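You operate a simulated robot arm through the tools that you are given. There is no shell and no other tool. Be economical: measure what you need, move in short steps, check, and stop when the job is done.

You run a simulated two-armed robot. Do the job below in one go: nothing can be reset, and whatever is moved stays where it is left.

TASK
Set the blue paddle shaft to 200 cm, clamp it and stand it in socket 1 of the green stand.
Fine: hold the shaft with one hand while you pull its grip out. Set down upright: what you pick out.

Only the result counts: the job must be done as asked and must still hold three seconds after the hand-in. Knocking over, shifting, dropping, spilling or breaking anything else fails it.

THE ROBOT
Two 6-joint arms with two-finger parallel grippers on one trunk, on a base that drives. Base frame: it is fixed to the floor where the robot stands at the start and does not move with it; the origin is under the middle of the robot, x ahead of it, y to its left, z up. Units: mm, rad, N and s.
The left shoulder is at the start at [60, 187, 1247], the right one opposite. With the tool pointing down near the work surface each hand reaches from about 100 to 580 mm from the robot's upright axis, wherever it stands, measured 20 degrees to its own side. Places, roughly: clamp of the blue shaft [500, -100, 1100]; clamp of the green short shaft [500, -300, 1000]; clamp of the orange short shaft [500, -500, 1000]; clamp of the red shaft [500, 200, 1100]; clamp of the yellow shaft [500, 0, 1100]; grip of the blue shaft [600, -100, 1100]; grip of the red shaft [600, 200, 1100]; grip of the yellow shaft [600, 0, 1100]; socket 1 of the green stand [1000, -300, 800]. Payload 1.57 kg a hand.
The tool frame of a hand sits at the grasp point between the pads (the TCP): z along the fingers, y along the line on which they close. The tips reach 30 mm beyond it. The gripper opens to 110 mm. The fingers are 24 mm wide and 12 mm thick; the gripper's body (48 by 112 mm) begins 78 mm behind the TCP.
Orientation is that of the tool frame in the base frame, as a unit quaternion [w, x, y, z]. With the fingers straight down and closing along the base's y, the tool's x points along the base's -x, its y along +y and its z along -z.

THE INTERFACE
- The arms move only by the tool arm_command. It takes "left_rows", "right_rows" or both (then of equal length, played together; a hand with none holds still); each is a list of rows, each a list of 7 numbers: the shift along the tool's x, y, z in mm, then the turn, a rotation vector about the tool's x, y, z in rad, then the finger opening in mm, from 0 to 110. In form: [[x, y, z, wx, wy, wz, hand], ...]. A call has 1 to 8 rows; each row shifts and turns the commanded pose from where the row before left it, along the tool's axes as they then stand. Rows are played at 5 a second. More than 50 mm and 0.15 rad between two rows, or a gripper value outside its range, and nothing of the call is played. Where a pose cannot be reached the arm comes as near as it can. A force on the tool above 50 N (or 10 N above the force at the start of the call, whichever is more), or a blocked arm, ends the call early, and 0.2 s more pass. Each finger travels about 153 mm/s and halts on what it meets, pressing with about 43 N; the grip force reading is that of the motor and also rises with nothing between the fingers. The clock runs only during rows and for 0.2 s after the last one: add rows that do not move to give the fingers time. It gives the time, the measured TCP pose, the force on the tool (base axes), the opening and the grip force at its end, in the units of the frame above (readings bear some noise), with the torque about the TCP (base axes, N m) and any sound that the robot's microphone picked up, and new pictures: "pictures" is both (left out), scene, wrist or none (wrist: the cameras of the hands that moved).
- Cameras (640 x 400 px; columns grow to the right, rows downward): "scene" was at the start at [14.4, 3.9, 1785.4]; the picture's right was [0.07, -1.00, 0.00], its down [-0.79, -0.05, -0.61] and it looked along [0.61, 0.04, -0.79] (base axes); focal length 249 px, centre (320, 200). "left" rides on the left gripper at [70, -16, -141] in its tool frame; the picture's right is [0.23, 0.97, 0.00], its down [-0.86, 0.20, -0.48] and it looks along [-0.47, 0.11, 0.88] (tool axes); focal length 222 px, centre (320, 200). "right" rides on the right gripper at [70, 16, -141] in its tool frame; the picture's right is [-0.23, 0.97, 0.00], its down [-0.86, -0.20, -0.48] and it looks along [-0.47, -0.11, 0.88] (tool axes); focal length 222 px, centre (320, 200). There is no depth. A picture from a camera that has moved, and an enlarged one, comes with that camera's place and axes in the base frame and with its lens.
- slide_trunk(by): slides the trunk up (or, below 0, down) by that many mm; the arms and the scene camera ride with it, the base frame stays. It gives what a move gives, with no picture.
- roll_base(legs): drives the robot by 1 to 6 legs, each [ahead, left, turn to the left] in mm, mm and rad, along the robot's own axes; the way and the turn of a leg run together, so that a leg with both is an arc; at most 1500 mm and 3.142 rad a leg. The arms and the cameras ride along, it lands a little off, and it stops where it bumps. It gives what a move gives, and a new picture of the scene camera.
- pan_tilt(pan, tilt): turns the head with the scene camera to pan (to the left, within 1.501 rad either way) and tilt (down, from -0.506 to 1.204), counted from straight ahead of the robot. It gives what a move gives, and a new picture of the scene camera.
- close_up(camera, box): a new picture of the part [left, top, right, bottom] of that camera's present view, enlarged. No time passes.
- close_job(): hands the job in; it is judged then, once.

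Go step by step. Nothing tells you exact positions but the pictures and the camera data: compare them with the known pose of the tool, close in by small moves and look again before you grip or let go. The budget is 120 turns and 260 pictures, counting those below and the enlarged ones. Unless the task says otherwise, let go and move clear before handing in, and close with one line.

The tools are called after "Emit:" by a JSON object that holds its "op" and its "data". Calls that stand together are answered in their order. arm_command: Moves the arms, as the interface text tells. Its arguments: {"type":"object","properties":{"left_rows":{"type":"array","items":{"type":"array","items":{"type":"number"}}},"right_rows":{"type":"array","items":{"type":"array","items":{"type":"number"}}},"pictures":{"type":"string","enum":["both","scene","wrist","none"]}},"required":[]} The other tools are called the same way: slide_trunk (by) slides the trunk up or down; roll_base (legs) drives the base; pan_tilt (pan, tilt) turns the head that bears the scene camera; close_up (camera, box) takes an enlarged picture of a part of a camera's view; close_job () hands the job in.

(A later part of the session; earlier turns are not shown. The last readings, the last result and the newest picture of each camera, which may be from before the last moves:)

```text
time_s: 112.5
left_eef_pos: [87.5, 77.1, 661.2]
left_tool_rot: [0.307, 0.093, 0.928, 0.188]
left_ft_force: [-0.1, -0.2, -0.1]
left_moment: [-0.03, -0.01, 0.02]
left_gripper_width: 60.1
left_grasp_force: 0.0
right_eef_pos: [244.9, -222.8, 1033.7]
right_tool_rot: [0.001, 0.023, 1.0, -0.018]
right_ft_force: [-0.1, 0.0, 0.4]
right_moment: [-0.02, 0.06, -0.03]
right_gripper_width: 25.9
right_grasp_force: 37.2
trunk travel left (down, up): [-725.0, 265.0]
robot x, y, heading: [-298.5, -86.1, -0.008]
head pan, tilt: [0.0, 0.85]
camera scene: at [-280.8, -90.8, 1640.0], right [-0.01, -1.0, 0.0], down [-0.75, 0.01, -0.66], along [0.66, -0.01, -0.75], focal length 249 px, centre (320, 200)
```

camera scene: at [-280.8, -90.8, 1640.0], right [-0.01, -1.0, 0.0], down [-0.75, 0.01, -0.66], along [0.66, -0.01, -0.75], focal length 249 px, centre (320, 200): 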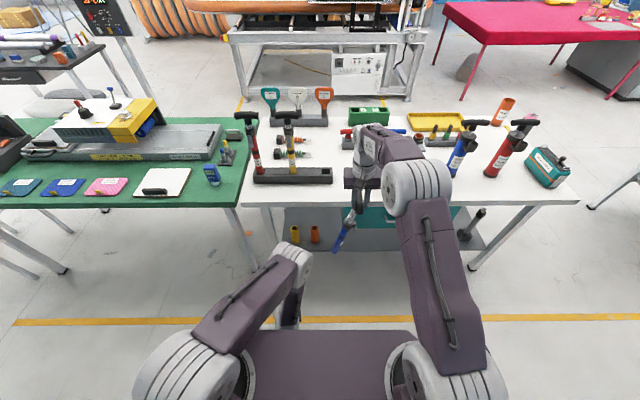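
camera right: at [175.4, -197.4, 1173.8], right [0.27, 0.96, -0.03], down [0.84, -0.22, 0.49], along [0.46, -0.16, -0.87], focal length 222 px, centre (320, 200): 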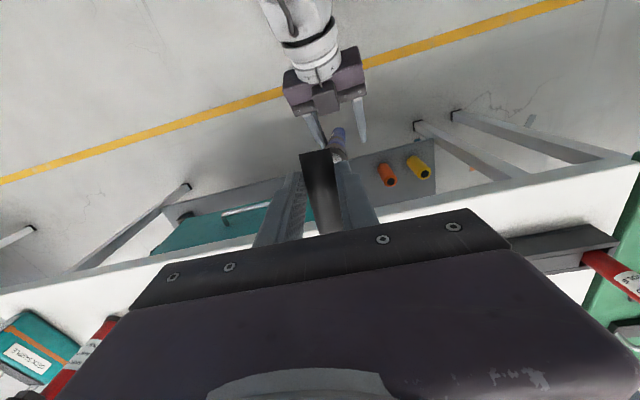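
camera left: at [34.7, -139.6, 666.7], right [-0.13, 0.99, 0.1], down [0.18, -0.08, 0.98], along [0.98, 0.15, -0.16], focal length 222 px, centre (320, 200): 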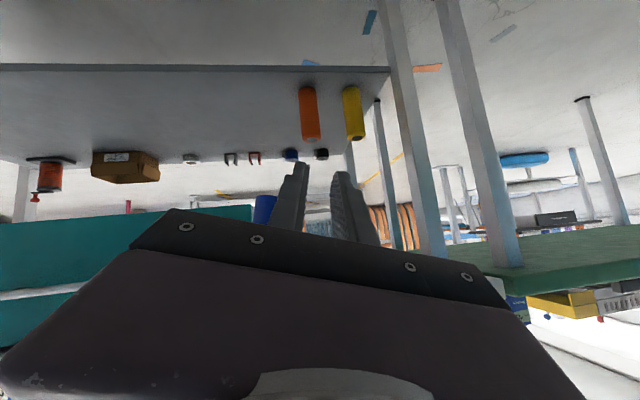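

The left arm is free again. The shaft hangs from the right hand slightly tilted; I'll tilt the right hand to bring the shaft vertical, and carry it with the right hand.

Emit:
{"op": "arm_command", "data": {"right_rows": [[0, 0, 0, 0.07, 0.04, 0, 0], [0, 0, 0, 0.07, 0.04, 0, 0], [0, 0, 0, 0, 0, 0, 0]], "pictures": "none"}}

Emit:
{"op": "close_up", "data": {"camera": "scene", "box": [310, 170, 410, 280]}}

Emit:
{"op": "close_up", "data": {"camera": "left", "box": [0, 0, 640, 400]}}

```text
time_s: 113.3
left_eef_pos: [86.6, 77.5, 660.3]
left_tool_rot: [0.307, 0.094, 0.928, 0.187]
left_ft_force: [0.0, 0.8, 0.4]
left_moment: [0.0, 0.02, 0.01]
left_gripper_width: 59.9
left_grasp_force: 0.1
right_eef_pos: [244.0, -221.4, 1033.3]
right_tool_rot: [-0.04, 0.024, 0.995, -0.089]
right_ft_force: [-0.2, 0.0, 0.6]
right_moment: [0.02, -0.01, -0.04]
right_gripper_width: 25.7
right_grasp_force: 36.8
trunk travel left (down, up): [-725.0, 265.0]
robot x, y, heading: [-298.0, -91.0, -0.007]
head pan, tilt: [0.0, 0.85]
```

```text
3.64 times, centred on (360, 225) of scene
camera zoom: at [-282.1, -91.6, 1640.0], right [-0.01, -1.0, 0.0], down [-0.75, 0.01, -0.66], along [0.66, -0.01, -0.75], focal length 907 px, centre (174, 109)
```

zoom: 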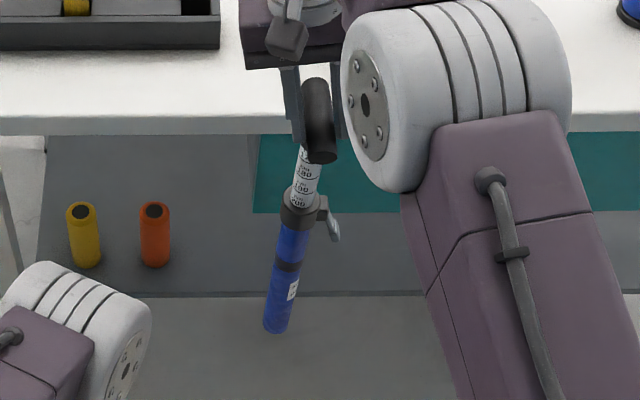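

```text
1.00 times, centred on (320, 200) of left
camera zoom: at [-54.7, 41.9, 721.5], right [-0.12, 0.95, 0.27], down [0.4, -0.2, 0.89], along [0.91, 0.22, -0.36], focal length 222 px, centre (320, 200)
```

zoom: 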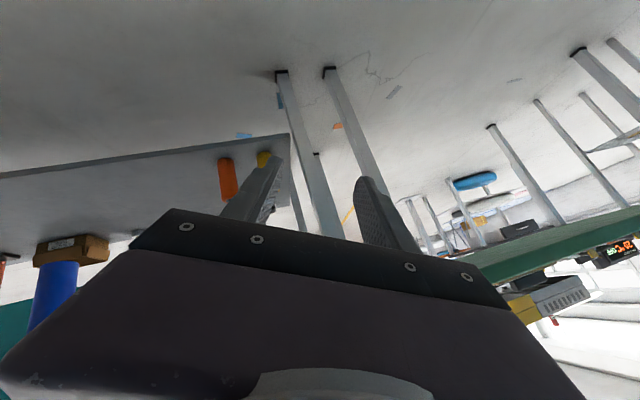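

The shaft now hangs vertically (collar and bottom both near (247,-225)). Before driving, I'll look around at the free floor to the right.

Emit:
{"op": "pan_tilt", "data": {"pan": -1.1, "tilt": 0.45}}

Emit:
{"op": "pan_tilt", "data": {"pan": -1.5, "tilt": 0.6}}

```text
time_s: 114.6
left_eef_pos: [86.6, 77.5, 660.9]
left_tool_rot: [0.307, 0.093, 0.929, 0.186]
left_ft_force: [0.0, 0.4, 0.3]
left_moment: [0.0, -0.02, 0.01]
left_gripper_width: 59.9
left_grasp_force: 0.1
right_eef_pos: [245.6, -221.2, 1034.3]
right_tool_rot: [-0.04, 0.024, 0.995, -0.087]
right_ft_force: [0.2, 0.1, 0.6]
right_moment: [0.0, 0.05, 0.01]
right_gripper_width: 25.7
right_grasp_force: 36.8
trunk travel left (down, up): [-725.0, 265.0]
robot x, y, heading: [-299.0, -89.6, -0.008]
head pan, tilt: [-1.1, 0.45]
camera scene: at [-318.3, -172.7, 1674.5], right [-0.89, -0.45, 0.0], down [-0.2, 0.39, -0.9], along [0.4, -0.81, -0.44], focal length 249 px, centre (320, 200)
```

scene: 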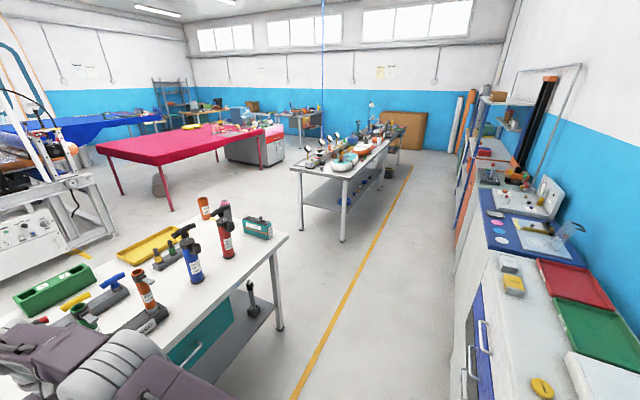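

```text
time_s: 115.5
left_eef_pos: [87.1, 77.3, 660.4]
left_tool_rot: [0.307, 0.093, 0.929, 0.187]
left_ft_force: [-0.4, 0.0, 0.0]
left_moment: [0.02, 0.03, 0.02]
left_gripper_width: 59.9
left_grasp_force: 0.0
right_eef_pos: [245.3, -222.8, 1033.6]
right_tool_rot: [-0.04, 0.024, 0.995, -0.087]
right_ft_force: [-0.3, 0.0, 0.2]
right_moment: [-0.01, 0.04, -0.02]
right_gripper_width: 25.6
right_grasp_force: 36.9
trunk travel left (down, up): [-725.0, 265.0]
robot x, y, heading: [-301.3, -88.4, -0.007]
head pan, tilt: [-1.499, 0.6]
camera scene: at [-353.8, -178.7, 1661.0], right [-1.0, -0.06, 0.0], down [-0.04, 0.56, -0.83], along [0.05, -0.82, -0.56], focal length 249 px, centre (320, 200)
```

scene: 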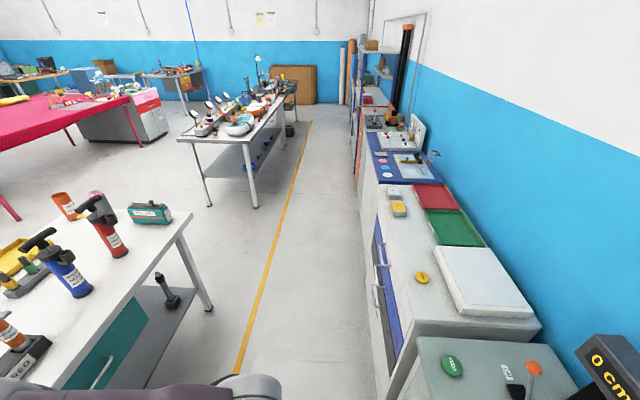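

The passage to the right is wide enough (bench behind at x≈-540, white table ends at y≈-1213). I'll raise the trunk, then drive right along the table front and look again.

Emit:
{"op": "slide_trunk", "data": {"by": 250}}

Emit:
{"op": "roll_base", "data": {"legs": [[150, 0, 0.007], [0, -800, 0]]}}

```text
time_s: 118.1
left_eef_pos: [86.5, 77.5, 910.1]
left_tool_rot: [0.307, 0.093, 0.929, 0.187]
left_ft_force: [0.3, 0.4, -0.1]
left_moment: [-0.02, 0.01, 0.02]
left_gripper_width: 60.0
left_grasp_force: 0.1
right_eef_pos: [245.3, -222.1, 1283.5]
right_tool_rot: [-0.04, 0.024, 0.995, -0.088]
right_ft_force: [0.3, 1.0, -1.1]
right_moment: [0.0, 0.05, -0.02]
right_gripper_width: 25.6
right_grasp_force: 36.9
trunk travel left (down, up): [-975.0, 15.0]
robot x, y, heading: [-299.0, -91.1, -0.006]
head pan, tilt: [-1.499, 0.6]
```

```text
time_s: 123.4
left_eef_pos: [232.9, -734.5, 909.4]
left_tool_rot: [0.308, 0.098, 0.928, 0.184]
left_ft_force: [-0.3, -0.8, -0.2]
left_moment: [0.01, -0.03, -0.02]
left_gripper_width: 60.1
left_grasp_force: 0.0
right_eef_pos: [389.4, -1035.6, 1283.9]
right_tool_rot: [-0.04, 0.028, 0.995, -0.088]
right_ft_force: [0.2, 0.3, -2.1]
right_moment: [0.0, 0.03, -0.01]
right_gripper_width: 25.1
right_grasp_force: 36.6
trunk travel left (down, up): [-975.0, 15.0]
robot x, y, heading: [-155.8, -894.4, -0.014]
head pan, tilt: [-1.499, 0.6]
camera scene: at [-210.1, -986.3, 1911.0], right [-1.0, -0.05, 0.0], down [-0.03, 0.56, -0.83], along [0.04, -0.82, -0.56], focal length 249 px, centre (320, 200)
```

scene: 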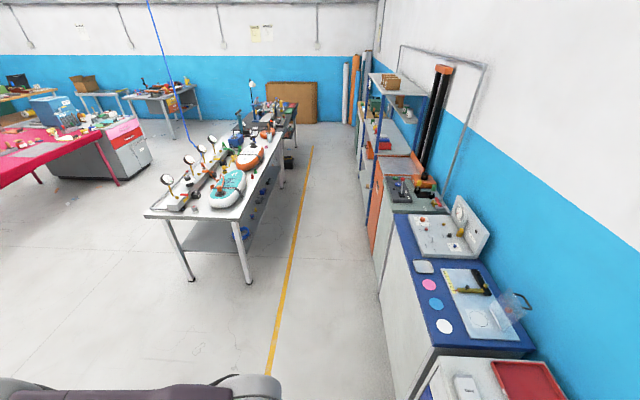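

Clear. Continue right to y≈-1720, then forward past the table end.

Emit:
{"op": "roll_base", "data": {"legs": [[0, -820, 0.014]]}}

Emit:
{"op": "pan_tilt", "data": {"pan": 0.0, "tilt": 0.6}}

```text
time_s: 127.7
left_eef_pos: [221.2, -1539.1, 909.7]
left_tool_rot: [0.307, 0.094, 0.928, 0.187]
left_ft_force: [1.6, 0.1, -0.5]
left_moment: [0.04, -0.02, 0.02]
left_gripper_width: 60.1
left_grasp_force: 0.1
right_eef_pos: [379.4, -1838.4, 1285.4]
right_tool_rot: [-0.039, 0.024, 0.995, -0.088]
right_ft_force: [0.0, -0.9, -1.3]
right_moment: [0.01, 0.04, 0.0]
right_gripper_width: 25.4
right_grasp_force: 36.9
trunk travel left (down, up): [-975.0, 15.0]
robot x, y, heading: [-163.1, -1708.8, -0.01]
head pan, tilt: [-1.499, 0.6]
camera scene: at [-220.0, -1793.9, 1911.0], right [-1.0, -0.06, 0.0], down [-0.04, 0.56, -0.83], along [0.05, -0.82, -0.56], focal length 249 px, centre (320, 200)
```

scene: 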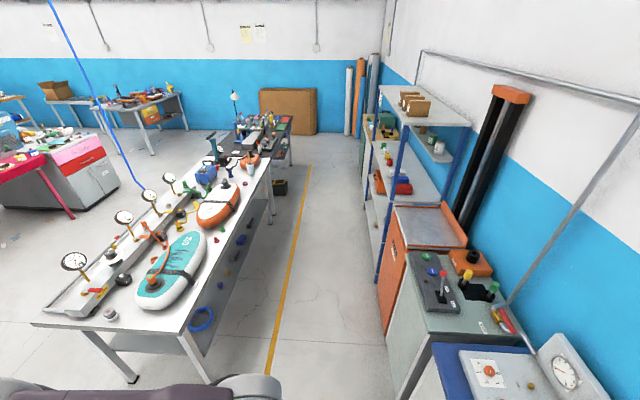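

```text
time_s: 129.3
left_eef_pos: [221.1, -1539.7, 910.3]
left_tool_rot: [0.307, 0.094, 0.928, 0.188]
left_ft_force: [-0.2, -0.4, 1.0]
left_moment: [0.0, -0.03, -0.02]
left_gripper_width: 59.8
left_grasp_force: 0.1
right_eef_pos: [379.5, -1839.0, 1283.9]
right_tool_rot: [-0.04, 0.024, 0.995, -0.088]
right_ft_force: [-0.3, -0.7, -2.0]
right_moment: [0.03, 0.01, -0.03]
right_gripper_width: 25.5
right_grasp_force: 36.8
trunk travel left (down, up): [-975.0, 15.0]
robot x, y, heading: [-166.1, -1707.7, -0.008]
head pan, tilt: [0.0, 0.6]
camera scene: at [-137.2, -1708.6, 1910.9], right [-0.01, -1.0, 0.0], down [-0.57, 0.01, -0.82], along [0.82, -0.01, -0.57], focal length 249 px, centre (320, 200)
```

scene: 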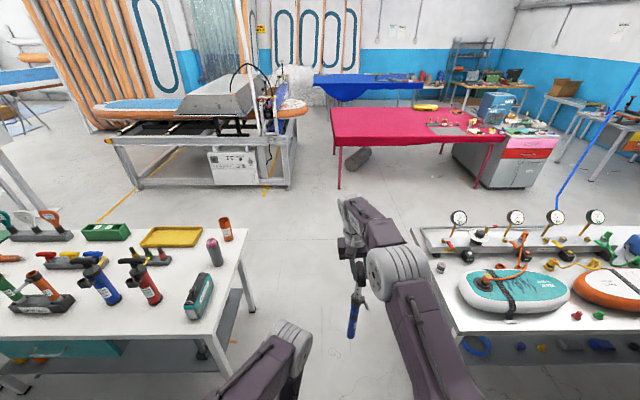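

Clear passage. Drive ahead between the tables to the far side.

Emit:
{"op": "roll_base", "data": {"legs": [[1000, -60, 0.008], [950, 0, 0]]}}

```text
time_s: 138.9
left_eef_pos: [2142.8, -1611.1, 910.1]
left_tool_rot: [0.308, 0.094, 0.928, 0.188]
left_ft_force: [0.0, -0.3, 0.3]
left_moment: [0.03, -0.03, 0.03]
left_gripper_width: 60.2
left_grasp_force: 0.0
right_eef_pos: [2299.0, -1911.7, 1283.7]
right_tool_rot: [-0.04, 0.025, 0.995, -0.087]
right_ft_force: [0.0, -0.7, -1.7]
right_moment: [-0.01, 0.05, -0.01]
right_gripper_width: 24.7
right_grasp_force: 36.9
trunk travel left (down, up): [-975.0, 15.0]
robot x, y, heading: [1756.2, -1778.5, -0.011]
head pan, tilt: [0.0, 0.6]
camera scene: at [1783.0, -1779.7, 1910.9], right [-0.01, -1.0, 0.0], down [-0.56, 0.01, -0.83], along [0.83, -0.01, -0.56], focal length 249 px, centre (320, 200)
```

scene: 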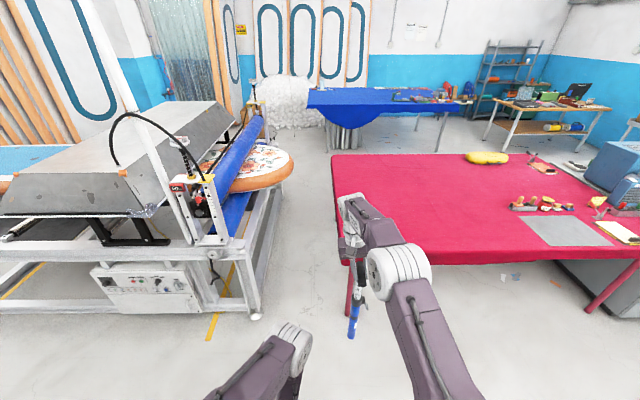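

Plenty of room here. Turn right by π so the robot faces back toward the table.

Emit:
{"op": "roll_base", "data": {"legs": [[0, 0, -3.131]]}}

```text
time_s: 146.6
left_eef_pos: [1371.5, -1952.6, 909.9]
left_tool_rot: [0.189, 0.929, -0.086, -0.305]
left_ft_force: [0.5, 0.7, 0.7]
left_moment: [0.01, -0.03, 0.0]
left_gripper_width: 59.9
left_grasp_force: 0.1
right_eef_pos: [1207.6, -1655.0, 1283.3]
right_tool_rot: [-0.088, 0.995, -0.015, 0.039]
right_ft_force: [0.1, -0.2, -1.9]
right_moment: [0.01, -0.05, -0.02]
right_gripper_width: 24.6
right_grasp_force: 36.0
trunk travel left (down, up): [-975.0, 15.0]
robot x, y, heading: [1755.6, -1775.5, -3.133]
head pan, tilt: [0.0, 0.6]
camera scene: at [1726.6, -1779.6, 1910.9], right [-0.01, 1.0, 0.0], down [0.57, 0.0, -0.82], along [-0.82, -0.01, -0.57], focal length 249 px, centre (320, 200)
```

scene: 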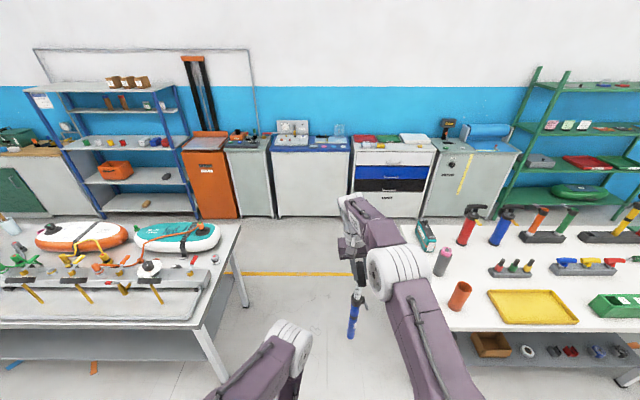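

Now facing the table. Slide right (toward +y) along the far side to line up with the green stand.

Emit:
{"op": "roll_base", "data": {"legs": [[0, -1340, -0.0086]]}}

Emit:
{"op": "pan_tilt", "data": {"pan": 0.0, "tilt": 0.85}}

```text
time_s: 153.5
left_eef_pos: [1351.1, -584.2, 910.8]
left_tool_rot: [0.194, 0.93, -0.075, -0.304]
left_ft_force: [0.2, -0.1, 0.1]
left_moment: [0.0, -0.01, -0.01]
left_gripper_width: 60.1
left_grasp_force: 0.0
right_eef_pos: [1180.7, -290.1, 1284.5]
right_tool_rot: [-0.089, 0.995, -0.004, 0.038]
right_ft_force: [0.1, 0.6, 0.1]
right_moment: [0.04, 0.0, 0.04]
right_gripper_width: 0.0
right_grasp_force: 21.9
trunk travel left (down, up): [-975.0, 15.0]
robot x, y, heading: [1725.6, -400.1, -3.107]
head pan, tilt: [0.0, 0.6]
camera scene: at [1701.1, -403.7, 1910.9], right [-0.03, 1.0, 0.0], down [0.56, 0.02, -0.83], along [-0.82, -0.03, -0.56], focal length 249 px, centre (320, 200)
```

scene: 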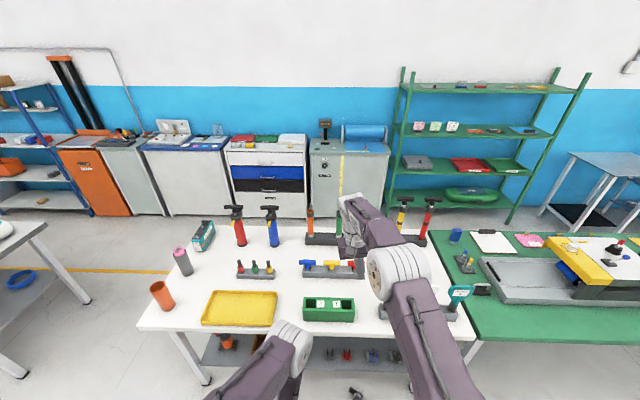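

```text
time_s: 154.3
left_eef_pos: [1349.9, -582.8, 909.7]
left_tool_rot: [0.194, 0.93, -0.075, -0.303]
left_ft_force: [0.1, -0.1, -0.2]
left_moment: [0.01, 0.01, 0.01]
left_gripper_width: 60.2
left_grasp_force: 0.1
right_eef_pos: [1179.8, -289.8, 1283.3]
right_tool_rot: [-0.089, 0.995, -0.003, 0.039]
right_ft_force: [0.1, 0.0, 0.3]
right_moment: [0.0, 0.01, 0.0]
right_gripper_width: 0.0
right_grasp_force: 21.3
trunk travel left (down, up): [-975.0, 15.0]
robot x, y, heading: [1732.4, -400.5, -3.111]
head pan, tilt: [0.0, 0.85]
camera scene: at [1711.3, -402.2, 1890.1], right [-0.03, 1.0, 0.0], down [0.75, 0.02, -0.66], along [-0.66, -0.02, -0.75], focal length 249 px, centre (320, 200)
```

scene: 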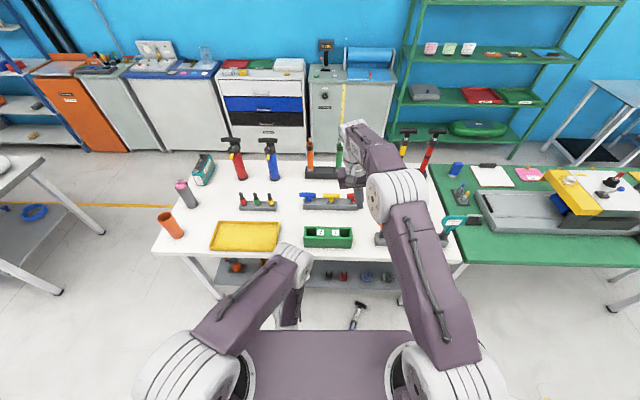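

The shaft slipped out of the hand and lies on the floor ahead of the robot. Let me look at it closely; the trunk can go low enough to pick it up.

Emit:
{"op": "close_up", "data": {"camera": "scene", "box": [310, 280, 410, 350]}}

Emit:
{"op": "close_up", "data": {"camera": "right", "box": [0, 0, 640, 400]}}

```text
5.71 times, centred on (360, 315) of scene
camera zoom: at [1711.3, -402.2, 1890.1], right [-0.03, 1.0, 0.0], down [0.75, 0.02, -0.66], along [-0.66, -0.02, -0.75], focal length 1425 px, centre (91, -457)
```

zoom: 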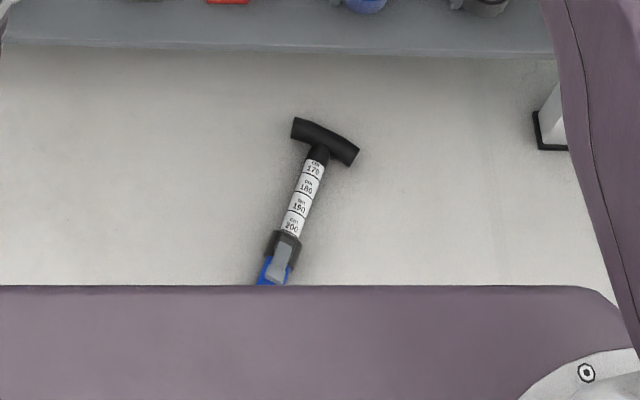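

```text
1.00 times, centred on (320, 200) of right
camera zoom: at [1238.6, -331.5, 1425.0], right [-0.23, -0.96, -0.19], down [-0.89, 0.12, 0.44], along [-0.4, 0.27, -0.88], focal length 222 px, centre (320, 200)
```

zoom: 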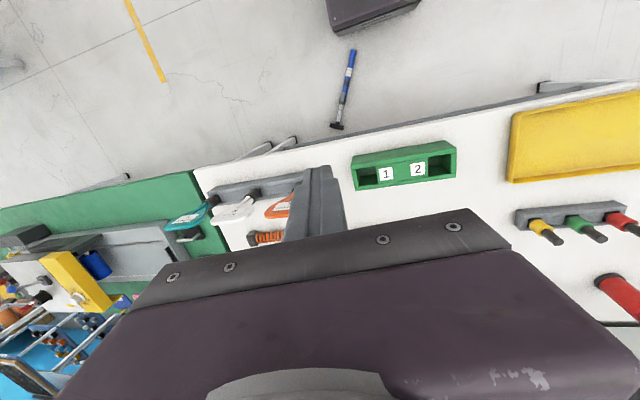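

The shaft lies intact on the floor (still at 200, clamped), from T at (1073,-126) to bottom at (1435,-272). I'll back up a little, raise the left hand, and set the right hand pointing straight down, aligned across the tube.

Emit:
{"op": "roll_base", "data": {"legs": [[-75, 0, 0]]}}

Emit:
{"op": "arm_command", "data": {"left_rows": [[-24, 18, -33, 0, 0, 0, 60], [-24, 18, -33, 0, 0, 0, 60], [-24, 18, -33, 0, 0, 0, 60], [-24, 18, -33, 0, 0, 0, 60], [-24, 18, -33, 0, 0, 0, 60], [-24, 18, -33, 0, 0, 0, 60], [-24, 18, -33, 0, 0, 0, 60]], "right_rows": [[0, 0, 0, -0.089, -0.039, 0, 80], [0, 0, 0, -0.089, -0.039, 0, 80], [0, 0, 0, 0, 0, 0.123, 80], [0, 0, 0, 0, 0, 0.123, 80], [0, 0, 0, 0, 0, 0.123, 80], [12.5, -43, 0, 0, 0, 0, 80], [12.5, -43, 0, 0, 0, 0, 80]], "pictures": "both"}}

```text
time_s: 155.3
left_eef_pos: [1415.8, -582.1, 908.2]
left_tool_rot: [0.194, 0.931, -0.075, -0.3]
left_ft_force: [-0.7, -0.3, -0.2]
left_moment: [-0.02, -0.06, 0.03]
left_gripper_width: 60.1
left_grasp_force: 0.1
right_eef_pos: [1242.3, -289.3, 1279.3]
right_tool_rot: [-0.089, 0.995, -0.003, 0.042]
right_ft_force: [-1.2, 0.6, -1.0]
right_moment: [0.0, -0.08, -0.01]
right_gripper_width: 0.0
right_grasp_force: 21.3
trunk travel left (down, up): [-975.0, 15.0]
robot x, y, heading: [1801.1, -395.1, -3.109]
head pan, tilt: [0.0, 0.85]
camera scene: at [1768.9, -400.6, 1889.7], right [-0.03, 1.0, 0.0], down [0.76, 0.02, -0.65], along [-0.65, -0.02, -0.76], focal length 249 px, centre (320, 200)
```

scene: 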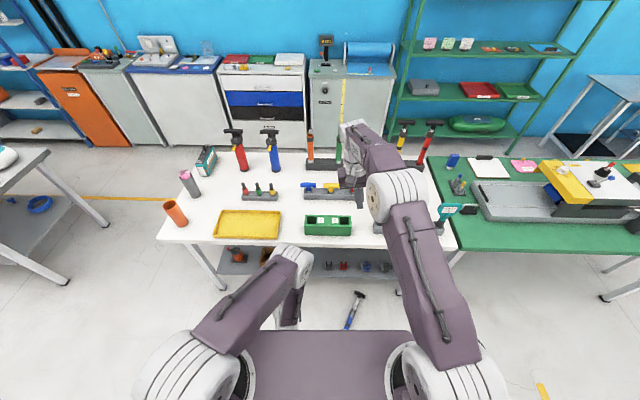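

```text
time_s: 156.9
left_eef_pos: [1413.2, -573.7, 1219.6]
left_tool_rot: [0.195, 0.93, -0.075, -0.303]
left_ft_force: [0.1, -0.7, 0.6]
left_moment: [-0.03, 0.03, -0.01]
left_gripper_width: 60.3
left_grasp_force: 0.1
left hand out of reach, approached as far as the arm can: row 6, 7
right_eef_pos: [1314.0, -215.3, 1285.3]
right_tool_rot: [0.002, 0.982, -0.187, -0.003]
right_ft_force: [0.4, 0.4, 0.2]
right_moment: [-0.01, 0.05, -0.02]
right_gripper_width: 79.8
right_grasp_force: 0.1
trunk travel left (down, up): [-975.0, 15.0]
robot x, y, heading: [1799.8, -402.1, -3.109]
head pan, tilt: [0.0, 0.85]
camera scene: at [1789.8, -397.6, 1890.0], right [-0.03, 1.0, 0.0], down [0.75, 0.02, -0.66], along [-0.66, -0.02, -0.75], focal length 249 px, centre (320, 200)
camera right: at [1372.7, -255.3, 1425.9], right [-0.57, -0.82, 0.01], down [-0.72, 0.5, 0.48], along [-0.4, 0.27, -0.88], focal length 222 px, centre (320, 200)
camera left: at [1554.4, -531.1, 1281.0], right [0.16, -0.95, 0.27], down [-0.41, 0.19, 0.89], along [-0.9, -0.26, -0.36], focal length 222 px, centre (320, 200)
```

scene: 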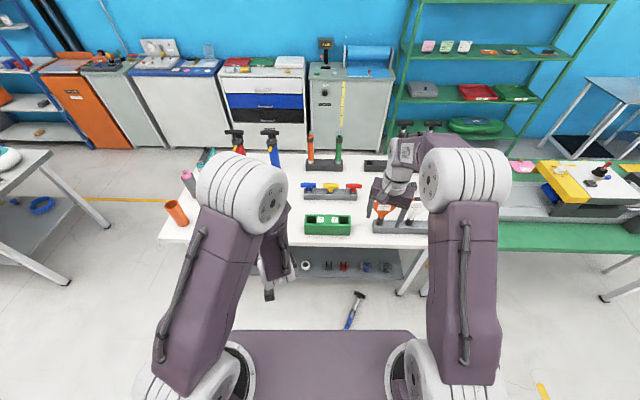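
right: 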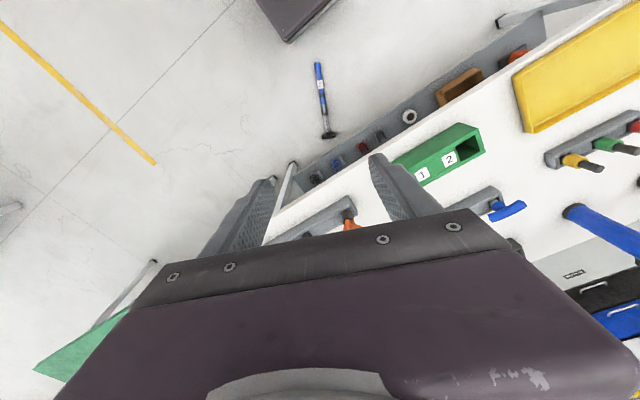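
left: 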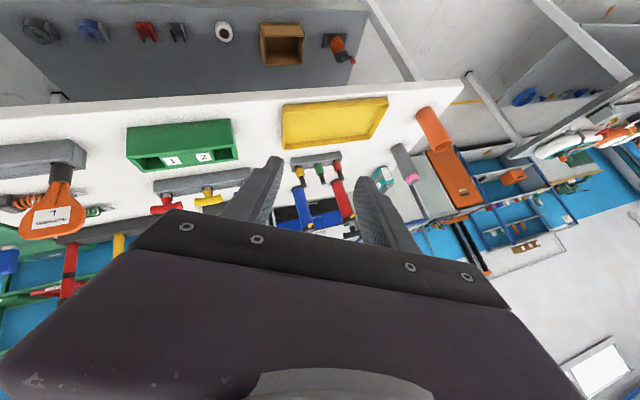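

Now lower the trunk for the floor pick-up.

Emit:
{"op": "slide_trunk", "data": {"by": -930}}

Emit:
{"op": "close_up", "data": {"camera": "right", "box": [0, 0, 640, 400]}}

```text
refused: -930 is not a number from -400 to 400
```

```text
1.00 times, centred on (320, 200) of right
camera zoom: at [1372.7, -255.3, 1425.9], right [-0.57, -0.82, 0.01], down [-0.72, 0.5, 0.48], along [-0.4, 0.27, -0.88], focal length 222 px, centre (320, 200)
```

zoom: 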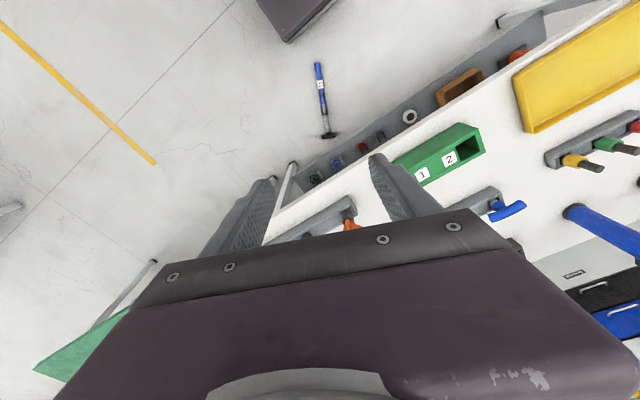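

The trunk moves at most 400 mm per call; lower it in three slides, then bring the right hand down toward the tube.

Emit:
{"op": "slide_trunk", "data": {"by": -400}}

Emit:
{"op": "slide_trunk", "data": {"by": -400}}

Emit:
{"op": "slide_trunk", "data": {"by": -150}}

Emit:
{"op": "arm_command", "data": {"right_rows": [[-4, 12, 40, 0, 0, 0, 80], [0, 0, 40, 0, 0, 0, 80], [0, 0, 40, 0, 0, 0, 80], [0, 0, 40, 0, 0, 0, 80], [0, 0, 35, 0, 0, 0, 80]], "pictures": "wrist"}}

```text
time_s: 160.8
left_eef_pos: [1409.8, -574.4, 818.6]
left_tool_rot: [0.194, 0.93, -0.075, -0.302]
left_ft_force: [0.3, 0.0, -1.1]
left_moment: [-0.01, 0.0, 0.05]
left_gripper_width: 59.8
left_grasp_force: 0.0
right_eef_pos: [1309.6, -216.8, 883.2]
right_tool_rot: [0.001, 0.982, -0.187, -0.001]
right_ft_force: [0.5, 0.3, -0.4]
right_moment: [0.01, 0.03, 0.02]
right_gripper_width: 79.9
right_grasp_force: 0.0
trunk travel left (down, up): [-575.0, 415.0]
robot x, y, heading: [1803.5, -401.4, -3.112]
head pan, tilt: [0.0, 0.85]
```

```text
time_s: 164.6
left_eef_pos: [1409.7, -573.8, 417.4]
left_tool_rot: [0.194, 0.93, -0.074, -0.303]
left_ft_force: [0.2, -0.8, 0.4]
left_moment: [-0.03, 0.0, 0.01]
left_gripper_width: 59.9
left_grasp_force: 0.1
right_eef_pos: [1309.2, -217.1, 483.9]
right_tool_rot: [0.001, 0.983, -0.186, -0.001]
right_ft_force: [-0.1, 0.6, 0.6]
right_moment: [-0.01, -0.01, 0.01]
right_gripper_width: 79.8
right_grasp_force: 0.1
trunk travel left (down, up): [-175.0, 815.0]
robot x, y, heading: [1801.4, -400.4, -3.112]
head pan, tilt: [0.0, 0.85]
```

```text
time_s: 166.3
left_eef_pos: [1408.7, -574.2, 268.5]
left_tool_rot: [0.195, 0.93, -0.074, -0.303]
left_ft_force: [-0.1, -0.1, 0.1]
left_moment: [0.01, 0.0, 0.03]
left_gripper_width: 59.9
left_grasp_force: 0.0
right_eef_pos: [1309.9, -215.7, 333.1]
right_tool_rot: [0.001, 0.982, -0.187, -0.001]
right_ft_force: [0.7, -1.5, -0.5]
right_moment: [0.03, -0.01, 0.01]
right_gripper_width: 80.2
right_grasp_force: 0.0
trunk travel left (down, up): [-25.0, 965.0]
robot x, y, heading: [1802.3, -396.8, -3.106]
head pan, tilt: [0.0, 0.85]
```

```text
time_s: 167.5
left_eef_pos: [1409.6, -575.6, 267.8]
left_tool_rot: [0.193, 0.93, -0.075, -0.303]
left_ft_force: [0.1, -0.4, 0.6]
left_moment: [0.01, 0.01, 0.01]
left_gripper_width: 60.0
left_grasp_force: 0.1
right_eef_pos: [1298.9, -225.7, 136.0]
right_tool_rot: [0.001, 0.983, -0.185, -0.003]
right_ft_force: [-0.1, -0.1, -0.1]
right_moment: [0.02, -0.01, 0.04]
right_gripper_width: 80.2
right_grasp_force: 0.1
trunk travel left (down, up): [-25.0, 965.0]
robot x, y, heading: [1805.2, -400.4, -3.111]
head pan, tilt: [0.0, 0.85]
camera right: at [1358.6, -265.4, 277.5], right [-0.57, -0.82, 0.0], down [-0.72, 0.5, 0.48], along [-0.4, 0.27, -0.88], focal length 222 px, centre (320, 200)
```

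right: 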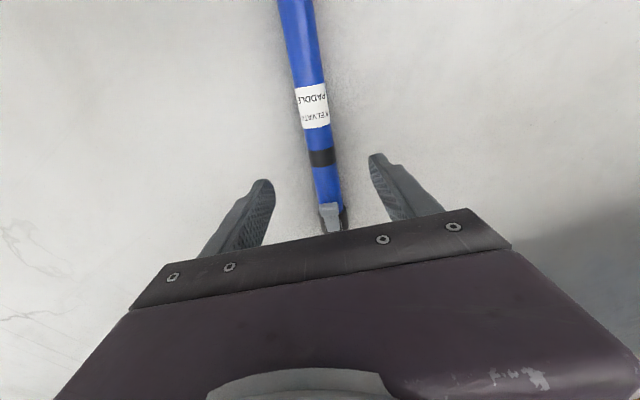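

The tube is centred and aligned between the fingers. Move 18 mm toward its lower end, descend to z≈35, close, and lift.

Emit:
{"op": "arm_command", "data": {"right_rows": [[18, 0, 40, 0, 0, 0, 80], [0, 0, 40, 0, 0, 0, 80], [0, 0, 21, 0, 0, 0, 80], [0, 0, 0, 0, 0, 0, 50], [0, 0, 0, 0, 0, 0, 30], [0, 0, 0, 0, 0, 0, 10], [0, 0, 0, 0, 0, 0, 0], [0, 0, 0, 0, 0, 0, 0]], "pictures": "none"}}

Emit:
{"op": "arm_command", "data": {"right_rows": [[0, 0, -40, 0, 0, 0, 0], [0, 0, -40, 0, 0, 0, 0], [0, 0, -40, 0, 0, 0, 0], [0, 0, -40, 0, 0, 0, 0]], "pictures": "wrist"}}

```text
time_s: 169.3
left_eef_pos: [1408.9, -574.3, 268.4]
left_tool_rot: [0.194, 0.93, -0.075, -0.303]
left_ft_force: [-0.7, -0.6, 0.6]
left_moment: [0.02, -0.03, 0.02]
left_gripper_width: 60.1
left_grasp_force: 0.1
right_eef_pos: [1315.6, -234.2, 34.4]
right_tool_rot: [0.0, 0.982, -0.186, -0.001]
right_ft_force: [0.0, -0.8, -0.5]
right_moment: [-0.05, -0.08, 0.4]
right_gripper_width: 30.4
right_grasp_force: 39.4
trunk travel left (down, up): [-25.0, 965.0]
robot x, y, heading: [1801.8, -399.4, -3.11]
head pan, tilt: [0.0, 0.85]
```

```text
time_s: 170.3
left_eef_pos: [1409.4, -574.2, 268.7]
left_tool_rot: [0.195, 0.93, -0.074, -0.303]
left_ft_force: [0.1, 0.5, 0.2]
left_moment: [0.04, -0.02, 0.0]
left_gripper_width: 59.9
left_grasp_force: 0.0
right_eef_pos: [1316.0, -232.7, 196.5]
right_tool_rot: [0.001, 0.982, -0.187, 0.0]
right_ft_force: [-0.1, 0.4, -1.8]
right_moment: [-0.09, -0.14, 0.02]
right_gripper_width: 30.9
right_grasp_force: 39.8
trunk travel left (down, up): [-25.0, 965.0]
robot x, y, heading: [1802.4, -398.3, -3.108]
head pan, tilt: [0.0, 0.85]
camera right: at [1374.8, -272.3, 337.3], right [-0.57, -0.82, 0.0], down [-0.72, 0.5, 0.48], along [-0.39, 0.27, -0.88], focal length 222 px, centre (320, 200)
```

right: 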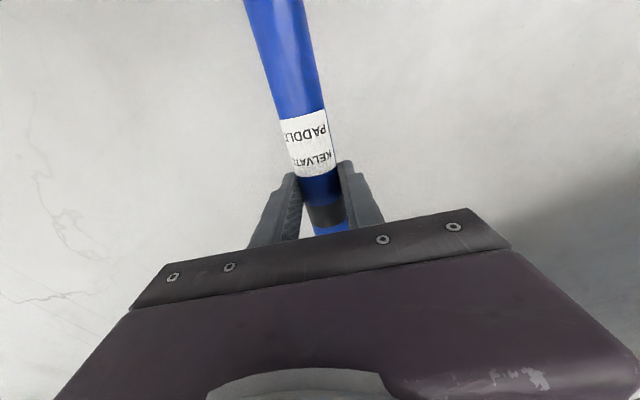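

The shaft is firmly held (30.9 mm). Back away from the table, then raise the trunk.

Emit:
{"op": "roll_base", "data": {"legs": [[-320, 0, 0]]}}

Emit:
{"op": "slide_trunk", "data": {"by": 400}}

Emit:
{"op": "arm_command", "data": {"right_rows": [[0, 0, 0, 0, -0.14, 0, 0], [0, 0, 0, 0, -0.14, 0, 0], [-15, 0, 0, 0, -0.14, 0, 0], [-15, 0, 10, 0, -0.14, 0, 0], [-12, 0, 15, 0, -0.14, 0, 0], [-10, 0, 15, 0, -0.14, 0, 0]], "pictures": "both"}}

```text
time_s: 172.5
left_eef_pos: [1733.5, -567.1, 267.9]
left_tool_rot: [0.196, 0.931, -0.069, -0.301]
left_ft_force: [0.7, -0.1, -0.3]
left_moment: [0.0, 0.01, -0.01]
left_gripper_width: 60.1
left_grasp_force: 0.1
right_eef_pos: [1637.5, -224.6, 195.6]
right_tool_rot: [0.001, 0.983, -0.182, -0.001]
right_ft_force: [0.2, 0.4, -0.8]
right_moment: [-0.01, -0.14, 0.0]
right_gripper_width: 31.0
right_grasp_force: 39.8
trunk travel left (down, up): [-25.0, 965.0]
robot x, y, heading: [2126.3, -386.4, -3.102]
head pan, tilt: [0.0, 0.85]
camera scene: at [2106.0, -388.4, 940.0], right [-0.04, 1.0, 0.0], down [0.75, 0.03, -0.66], along [-0.66, -0.03, -0.75], focal length 249 px, centre (320, 200)
```

scene: 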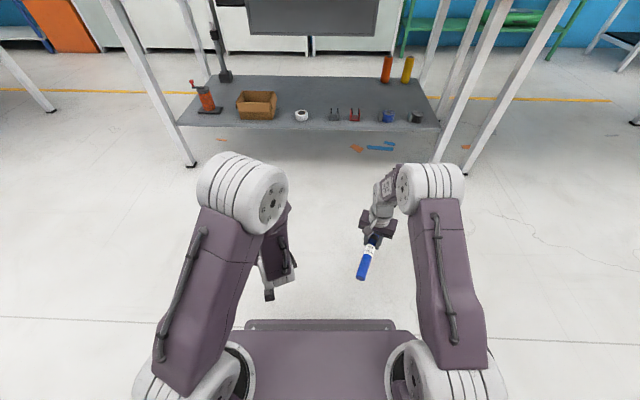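

```text
time_s: 176.3
left_eef_pos: [1732.9, -566.8, 667.7]
left_tool_rot: [0.196, 0.931, -0.069, -0.301]
left_ft_force: [0.3, -0.5, 0.0]
left_moment: [-0.01, 0.0, 0.04]
left_gripper_width: 60.1
left_grasp_force: 0.0
right_eef_pos: [1636.6, -224.2, 596.7]
right_tool_rot: [0.001, 0.983, -0.181, -0.001]
right_ft_force: [0.5, 0.3, -2.1]
right_moment: [0.0, -0.11, 0.02]
right_gripper_width: 30.8
right_grasp_force: 39.0
trunk travel left (down, up): [-425.0, 565.0]
robot x, y, heading: [2125.2, -388.2, -3.101]
head pan, tilt: [0.0, 0.85]
```

```text
time_s: 177.7
left_eef_pos: [1733.6, -566.5, 668.9]
left_tool_rot: [0.196, 0.931, -0.069, -0.301]
left_ft_force: [0.3, -0.3, 0.1]
left_moment: [0.01, 0.01, 0.01]
left_gripper_width: 59.9
left_grasp_force: 0.1
right_eef_pos: [1597.9, -194.2, 577.5]
right_tool_rot: [-0.087, 0.928, -0.172, -0.318]
right_ft_force: [-0.4, 0.1, -2.0]
right_moment: [-0.06, -0.13, 0.0]
right_gripper_width: 30.7
right_grasp_force: 39.7
right hand out of reach, approached as far as the arm can: row 3, 4
trunk travel left (down, up): [-425.0, 565.0]
robot x, y, heading: [2123.8, -386.8, -3.103]
head pan, tilt: [0.0, 0.85]
camera scene: at [2105.6, -388.3, 1340.0], right [-0.04, 1.0, 0.0], down [0.75, 0.03, -0.66], along [-0.66, -0.03, -0.75], focal length 249 px, centre (320, 200)
camera right: at [1721.3, -265.4, 644.1], right [-0.53, -0.84, 0.09], down [-0.29, 0.28, 0.92], along [-0.8, 0.46, -0.39], focal length 222 px, centre (320, 200)
```

scene: 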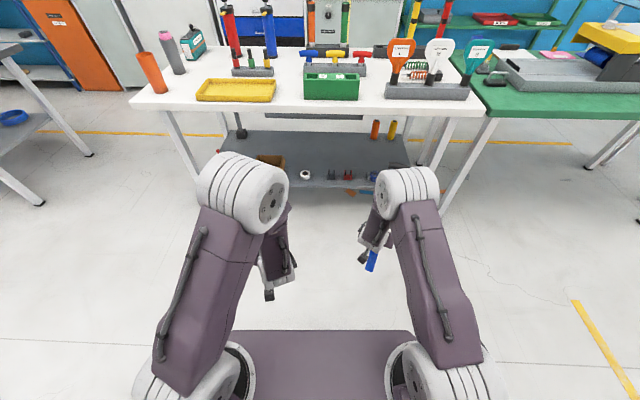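
right: 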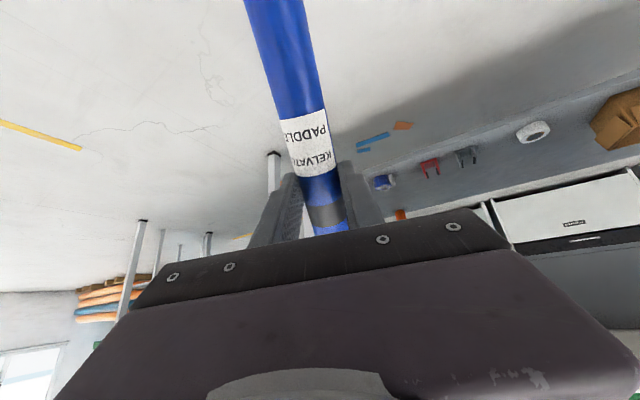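

Continue pitching the hand up so that the shaft comes upright.

Emit:
{"op": "arm_command", "data": {"right_rows": [[-16, 0, 8, 0, -0.148, 0, 0], [-16, 0, 8, 0, -0.148, 0, 0], [-14, 0, 8, 0, -0.148, 0, 0], [-12, 0, 8, 0, -0.148, 0, 0], [-10, 0, 8, 0, -0.148, 0, 0], [-5, 0, 5, 0, -0.148, 0, 0]], "pictures": "scene"}}

Emit:
{"op": "close_up", "data": {"camera": "scene", "box": [310, 80, 450, 300]}}

```text
time_s: 179.1
left_eef_pos: [1733.0, -565.7, 667.8]
left_tool_rot: [0.196, 0.93, -0.069, -0.302]
left_ft_force: [0.5, 0.6, 0.3]
left_moment: [-0.01, -0.01, -0.03]
left_gripper_width: 60.0
left_grasp_force: 0.0
right_eef_pos: [1484.9, -175.7, 619.5]
right_tool_rot: [-0.155, 0.701, -0.117, -0.686]
right_ft_force: [0.1, -0.4, -1.6]
right_moment: [-0.01, -0.03, 0.0]
right_gripper_width: 30.7
right_grasp_force: 39.6
right hand out of reach, approached as far as the arm can: row 2, 3, 4, 5
trunk travel left (down, up): [-425.0, 565.0]
robot x, y, heading: [2128.0, -382.2, -3.102]
head pan, tilt: [0.0, 0.85]
camera scene: at [2105.6, -388.2, 1340.1], right [-0.04, 1.0, 0.0], down [0.75, 0.03, -0.66], along [-0.66, -0.03, -0.75], focal length 249 px, centre (320, 200)
```

scene: 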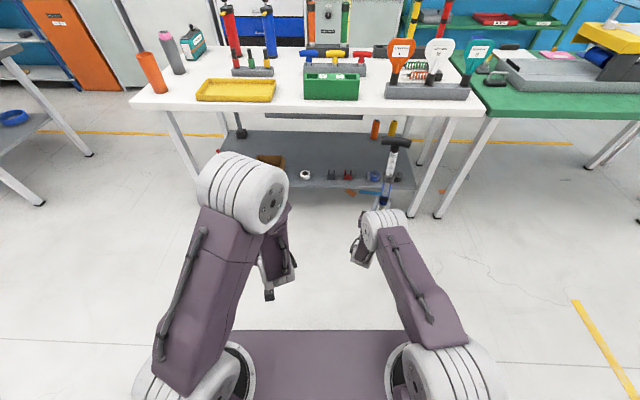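

```text
1.82 times, centred on (380, 190) of scene
camera zoom: at [2105.6, -388.2, 1340.1], right [-0.04, 1.0, 0.0], down [0.75, 0.03, -0.66], along [-0.66, -0.03, -0.75], focal length 453 px, centre (211, 218)
```

zoom: 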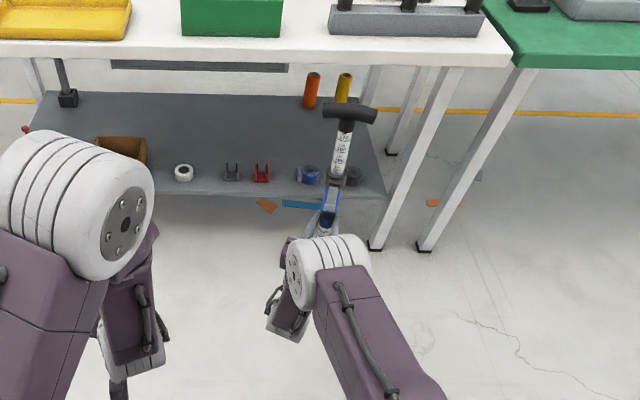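

The shaft is now upright with the T on top, held at tube centre ≈(1469,-170). Raise the trunk so its foot clears the stand, and drive toward the stand.

Emit:
{"op": "slide_trunk", "data": {"by": 400}}

Emit:
{"op": "slide_trunk", "data": {"by": 85}}

Emit:
{"op": "roll_base", "data": {"legs": [[290, 106, 0]]}}

Emit:
{"op": "close_up", "data": {"camera": "right", "box": [0, 0, 640, 400]}}

Emit:
{"op": "close_up", "data": {"camera": "left", "box": [0, 0, 640, 400]}}

```text
time_s: 182.9
left_eef_pos: [1732.8, -567.8, 1068.6]
left_tool_rot: [0.196, 0.93, -0.069, -0.303]
left_ft_force: [0.5, -0.4, 0.3]
left_moment: [-0.01, -0.02, 0.01]
left_gripper_width: 59.9
left_grasp_force: 0.0
right_eef_pos: [1485.0, -175.1, 1019.2]
right_tool_rot: [-0.155, 0.702, -0.118, -0.685]
right_ft_force: [-0.4, 0.1, -1.8]
right_moment: [-0.01, -0.05, -0.03]
right_gripper_width: 30.5
right_grasp_force: 39.9
trunk travel left (down, up): [-825.0, 165.0]
robot x, y, heading: [2126.8, -386.6, -3.098]
head pan, tilt: [0.0, 0.85]
```

```text
time_s: 184.2
left_eef_pos: [1733.5, -566.5, 1154.2]
left_tool_rot: [0.195, 0.931, -0.07, -0.302]
left_ft_force: [-0.9, 0.9, -1.0]
left_moment: [-0.01, 0.01, -0.02]
left_gripper_width: 60.2
left_grasp_force: 0.1
right_eef_pos: [1485.2, -174.4, 1104.7]
right_tool_rot: [-0.154, 0.702, -0.117, -0.686]
right_ft_force: [0.8, -0.5, -2.2]
right_moment: [0.0, 0.02, 0.0]
right_gripper_width: 30.8
right_grasp_force: 39.8
trunk travel left (down, up): [-910.0, 80.0]
robot x, y, heading: [2123.6, -387.7, -3.099]
head pan, tilt: [0.0, 0.85]
```

```text
time_s: 186.2
left_eef_pos: [1455.0, -675.9, 1153.9]
left_tool_rot: [0.195, 0.93, -0.073, -0.303]
left_ft_force: [-0.3, 0.4, -0.6]
left_moment: [0.04, -0.03, -0.04]
left_gripper_width: 60.0
left_grasp_force: 0.0
right_eef_pos: [1209.7, -283.6, 1107.0]
right_tool_rot: [-0.157, 0.701, -0.121, -0.685]
right_ft_force: [0.6, -0.1, -1.9]
right_moment: [-0.03, -0.04, 0.03]
right_gripper_width: 30.7
right_grasp_force: 40.3
trunk travel left (down, up): [-910.0, 80.0]
robot x, y, heading: [1844.5, -502.5, -3.109]
head pan, tilt: [0.0, 0.85]
camera scene: at [1829.8, -501.8, 1825.1], right [-0.03, 1.0, 0.0], down [0.75, 0.02, -0.66], along [-0.66, -0.02, -0.75], focal length 249 px, centre (320, 200)
```

scene: 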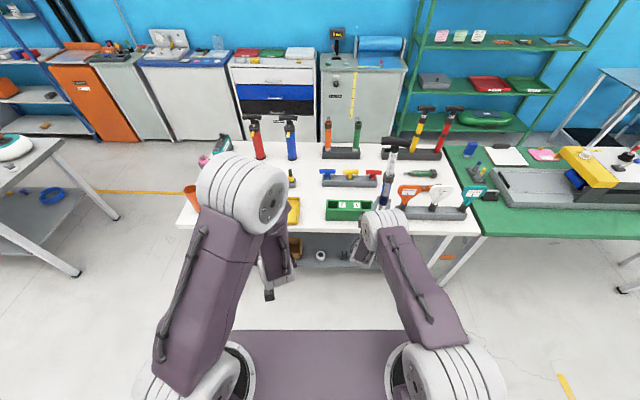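

```text
1.00 times, centred on (320, 200) of right
camera zoom: at [1334.9, -350.1, 1037.1], right [-0.38, -0.91, 0.17], down [0.49, -0.04, 0.87], along [-0.78, 0.42, 0.46], focal length 222 px, centre (320, 200)
```

zoom: 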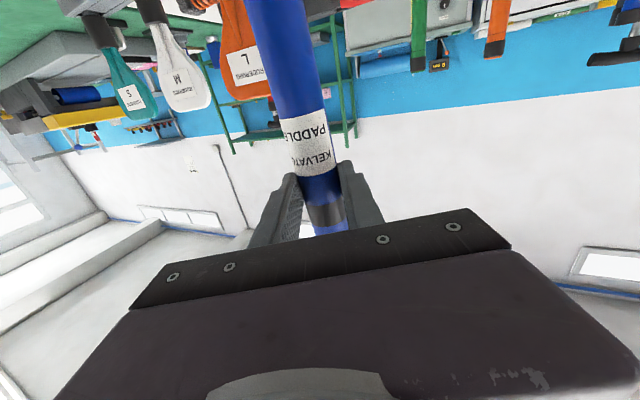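

```text
1.00 times, centred on (320, 200) of left
camera zoom: at [1595.2, -634.9, 1215.1], right [0.16, -0.95, 0.27], down [-0.41, 0.19, 0.89], along [-0.9, -0.26, -0.36], focal length 222 px, centre (320, 200)
```

zoom: 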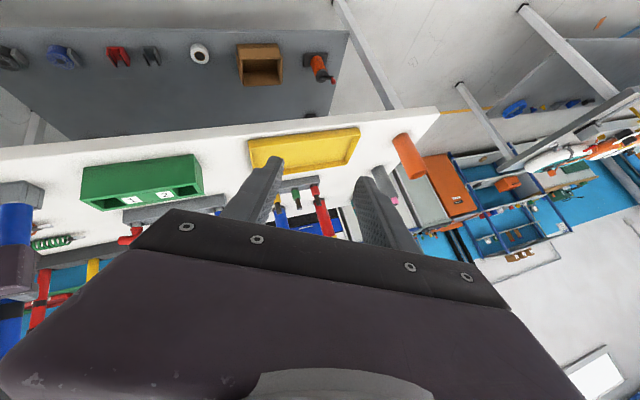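

Emit:
{"op": "close_up", "data": {"camera": "scene", "box": [315, 120, 425, 240]}}

Emit:
{"op": "close_up", "data": {"camera": "left", "box": [0, 120, 220, 330]}}

```text
3.33 times, centred on (370, 180) of scene
camera zoom: at [1829.8, -501.8, 1825.1], right [-0.03, 1.0, 0.0], down [0.75, 0.02, -0.66], along [-0.66, -0.02, -0.75], focal length 831 px, centre (153, 267)
```

zoom: 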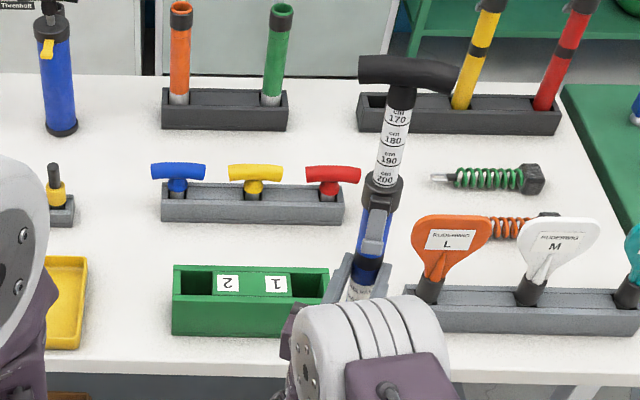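

```text
1.90 times, centred on (110, 225) of left
camera zoom: at [1595.2, -634.9, 1215.1], right [0.16, -0.95, 0.27], down [-0.41, 0.19, 0.89], along [-0.9, -0.26, -0.36], focal length 423 px, centre (720, 152)
```

zoom: 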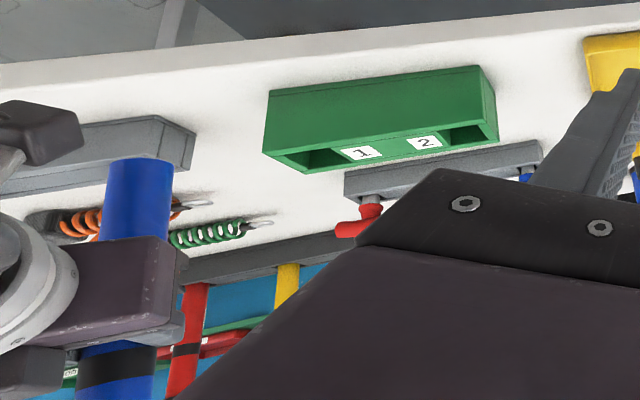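

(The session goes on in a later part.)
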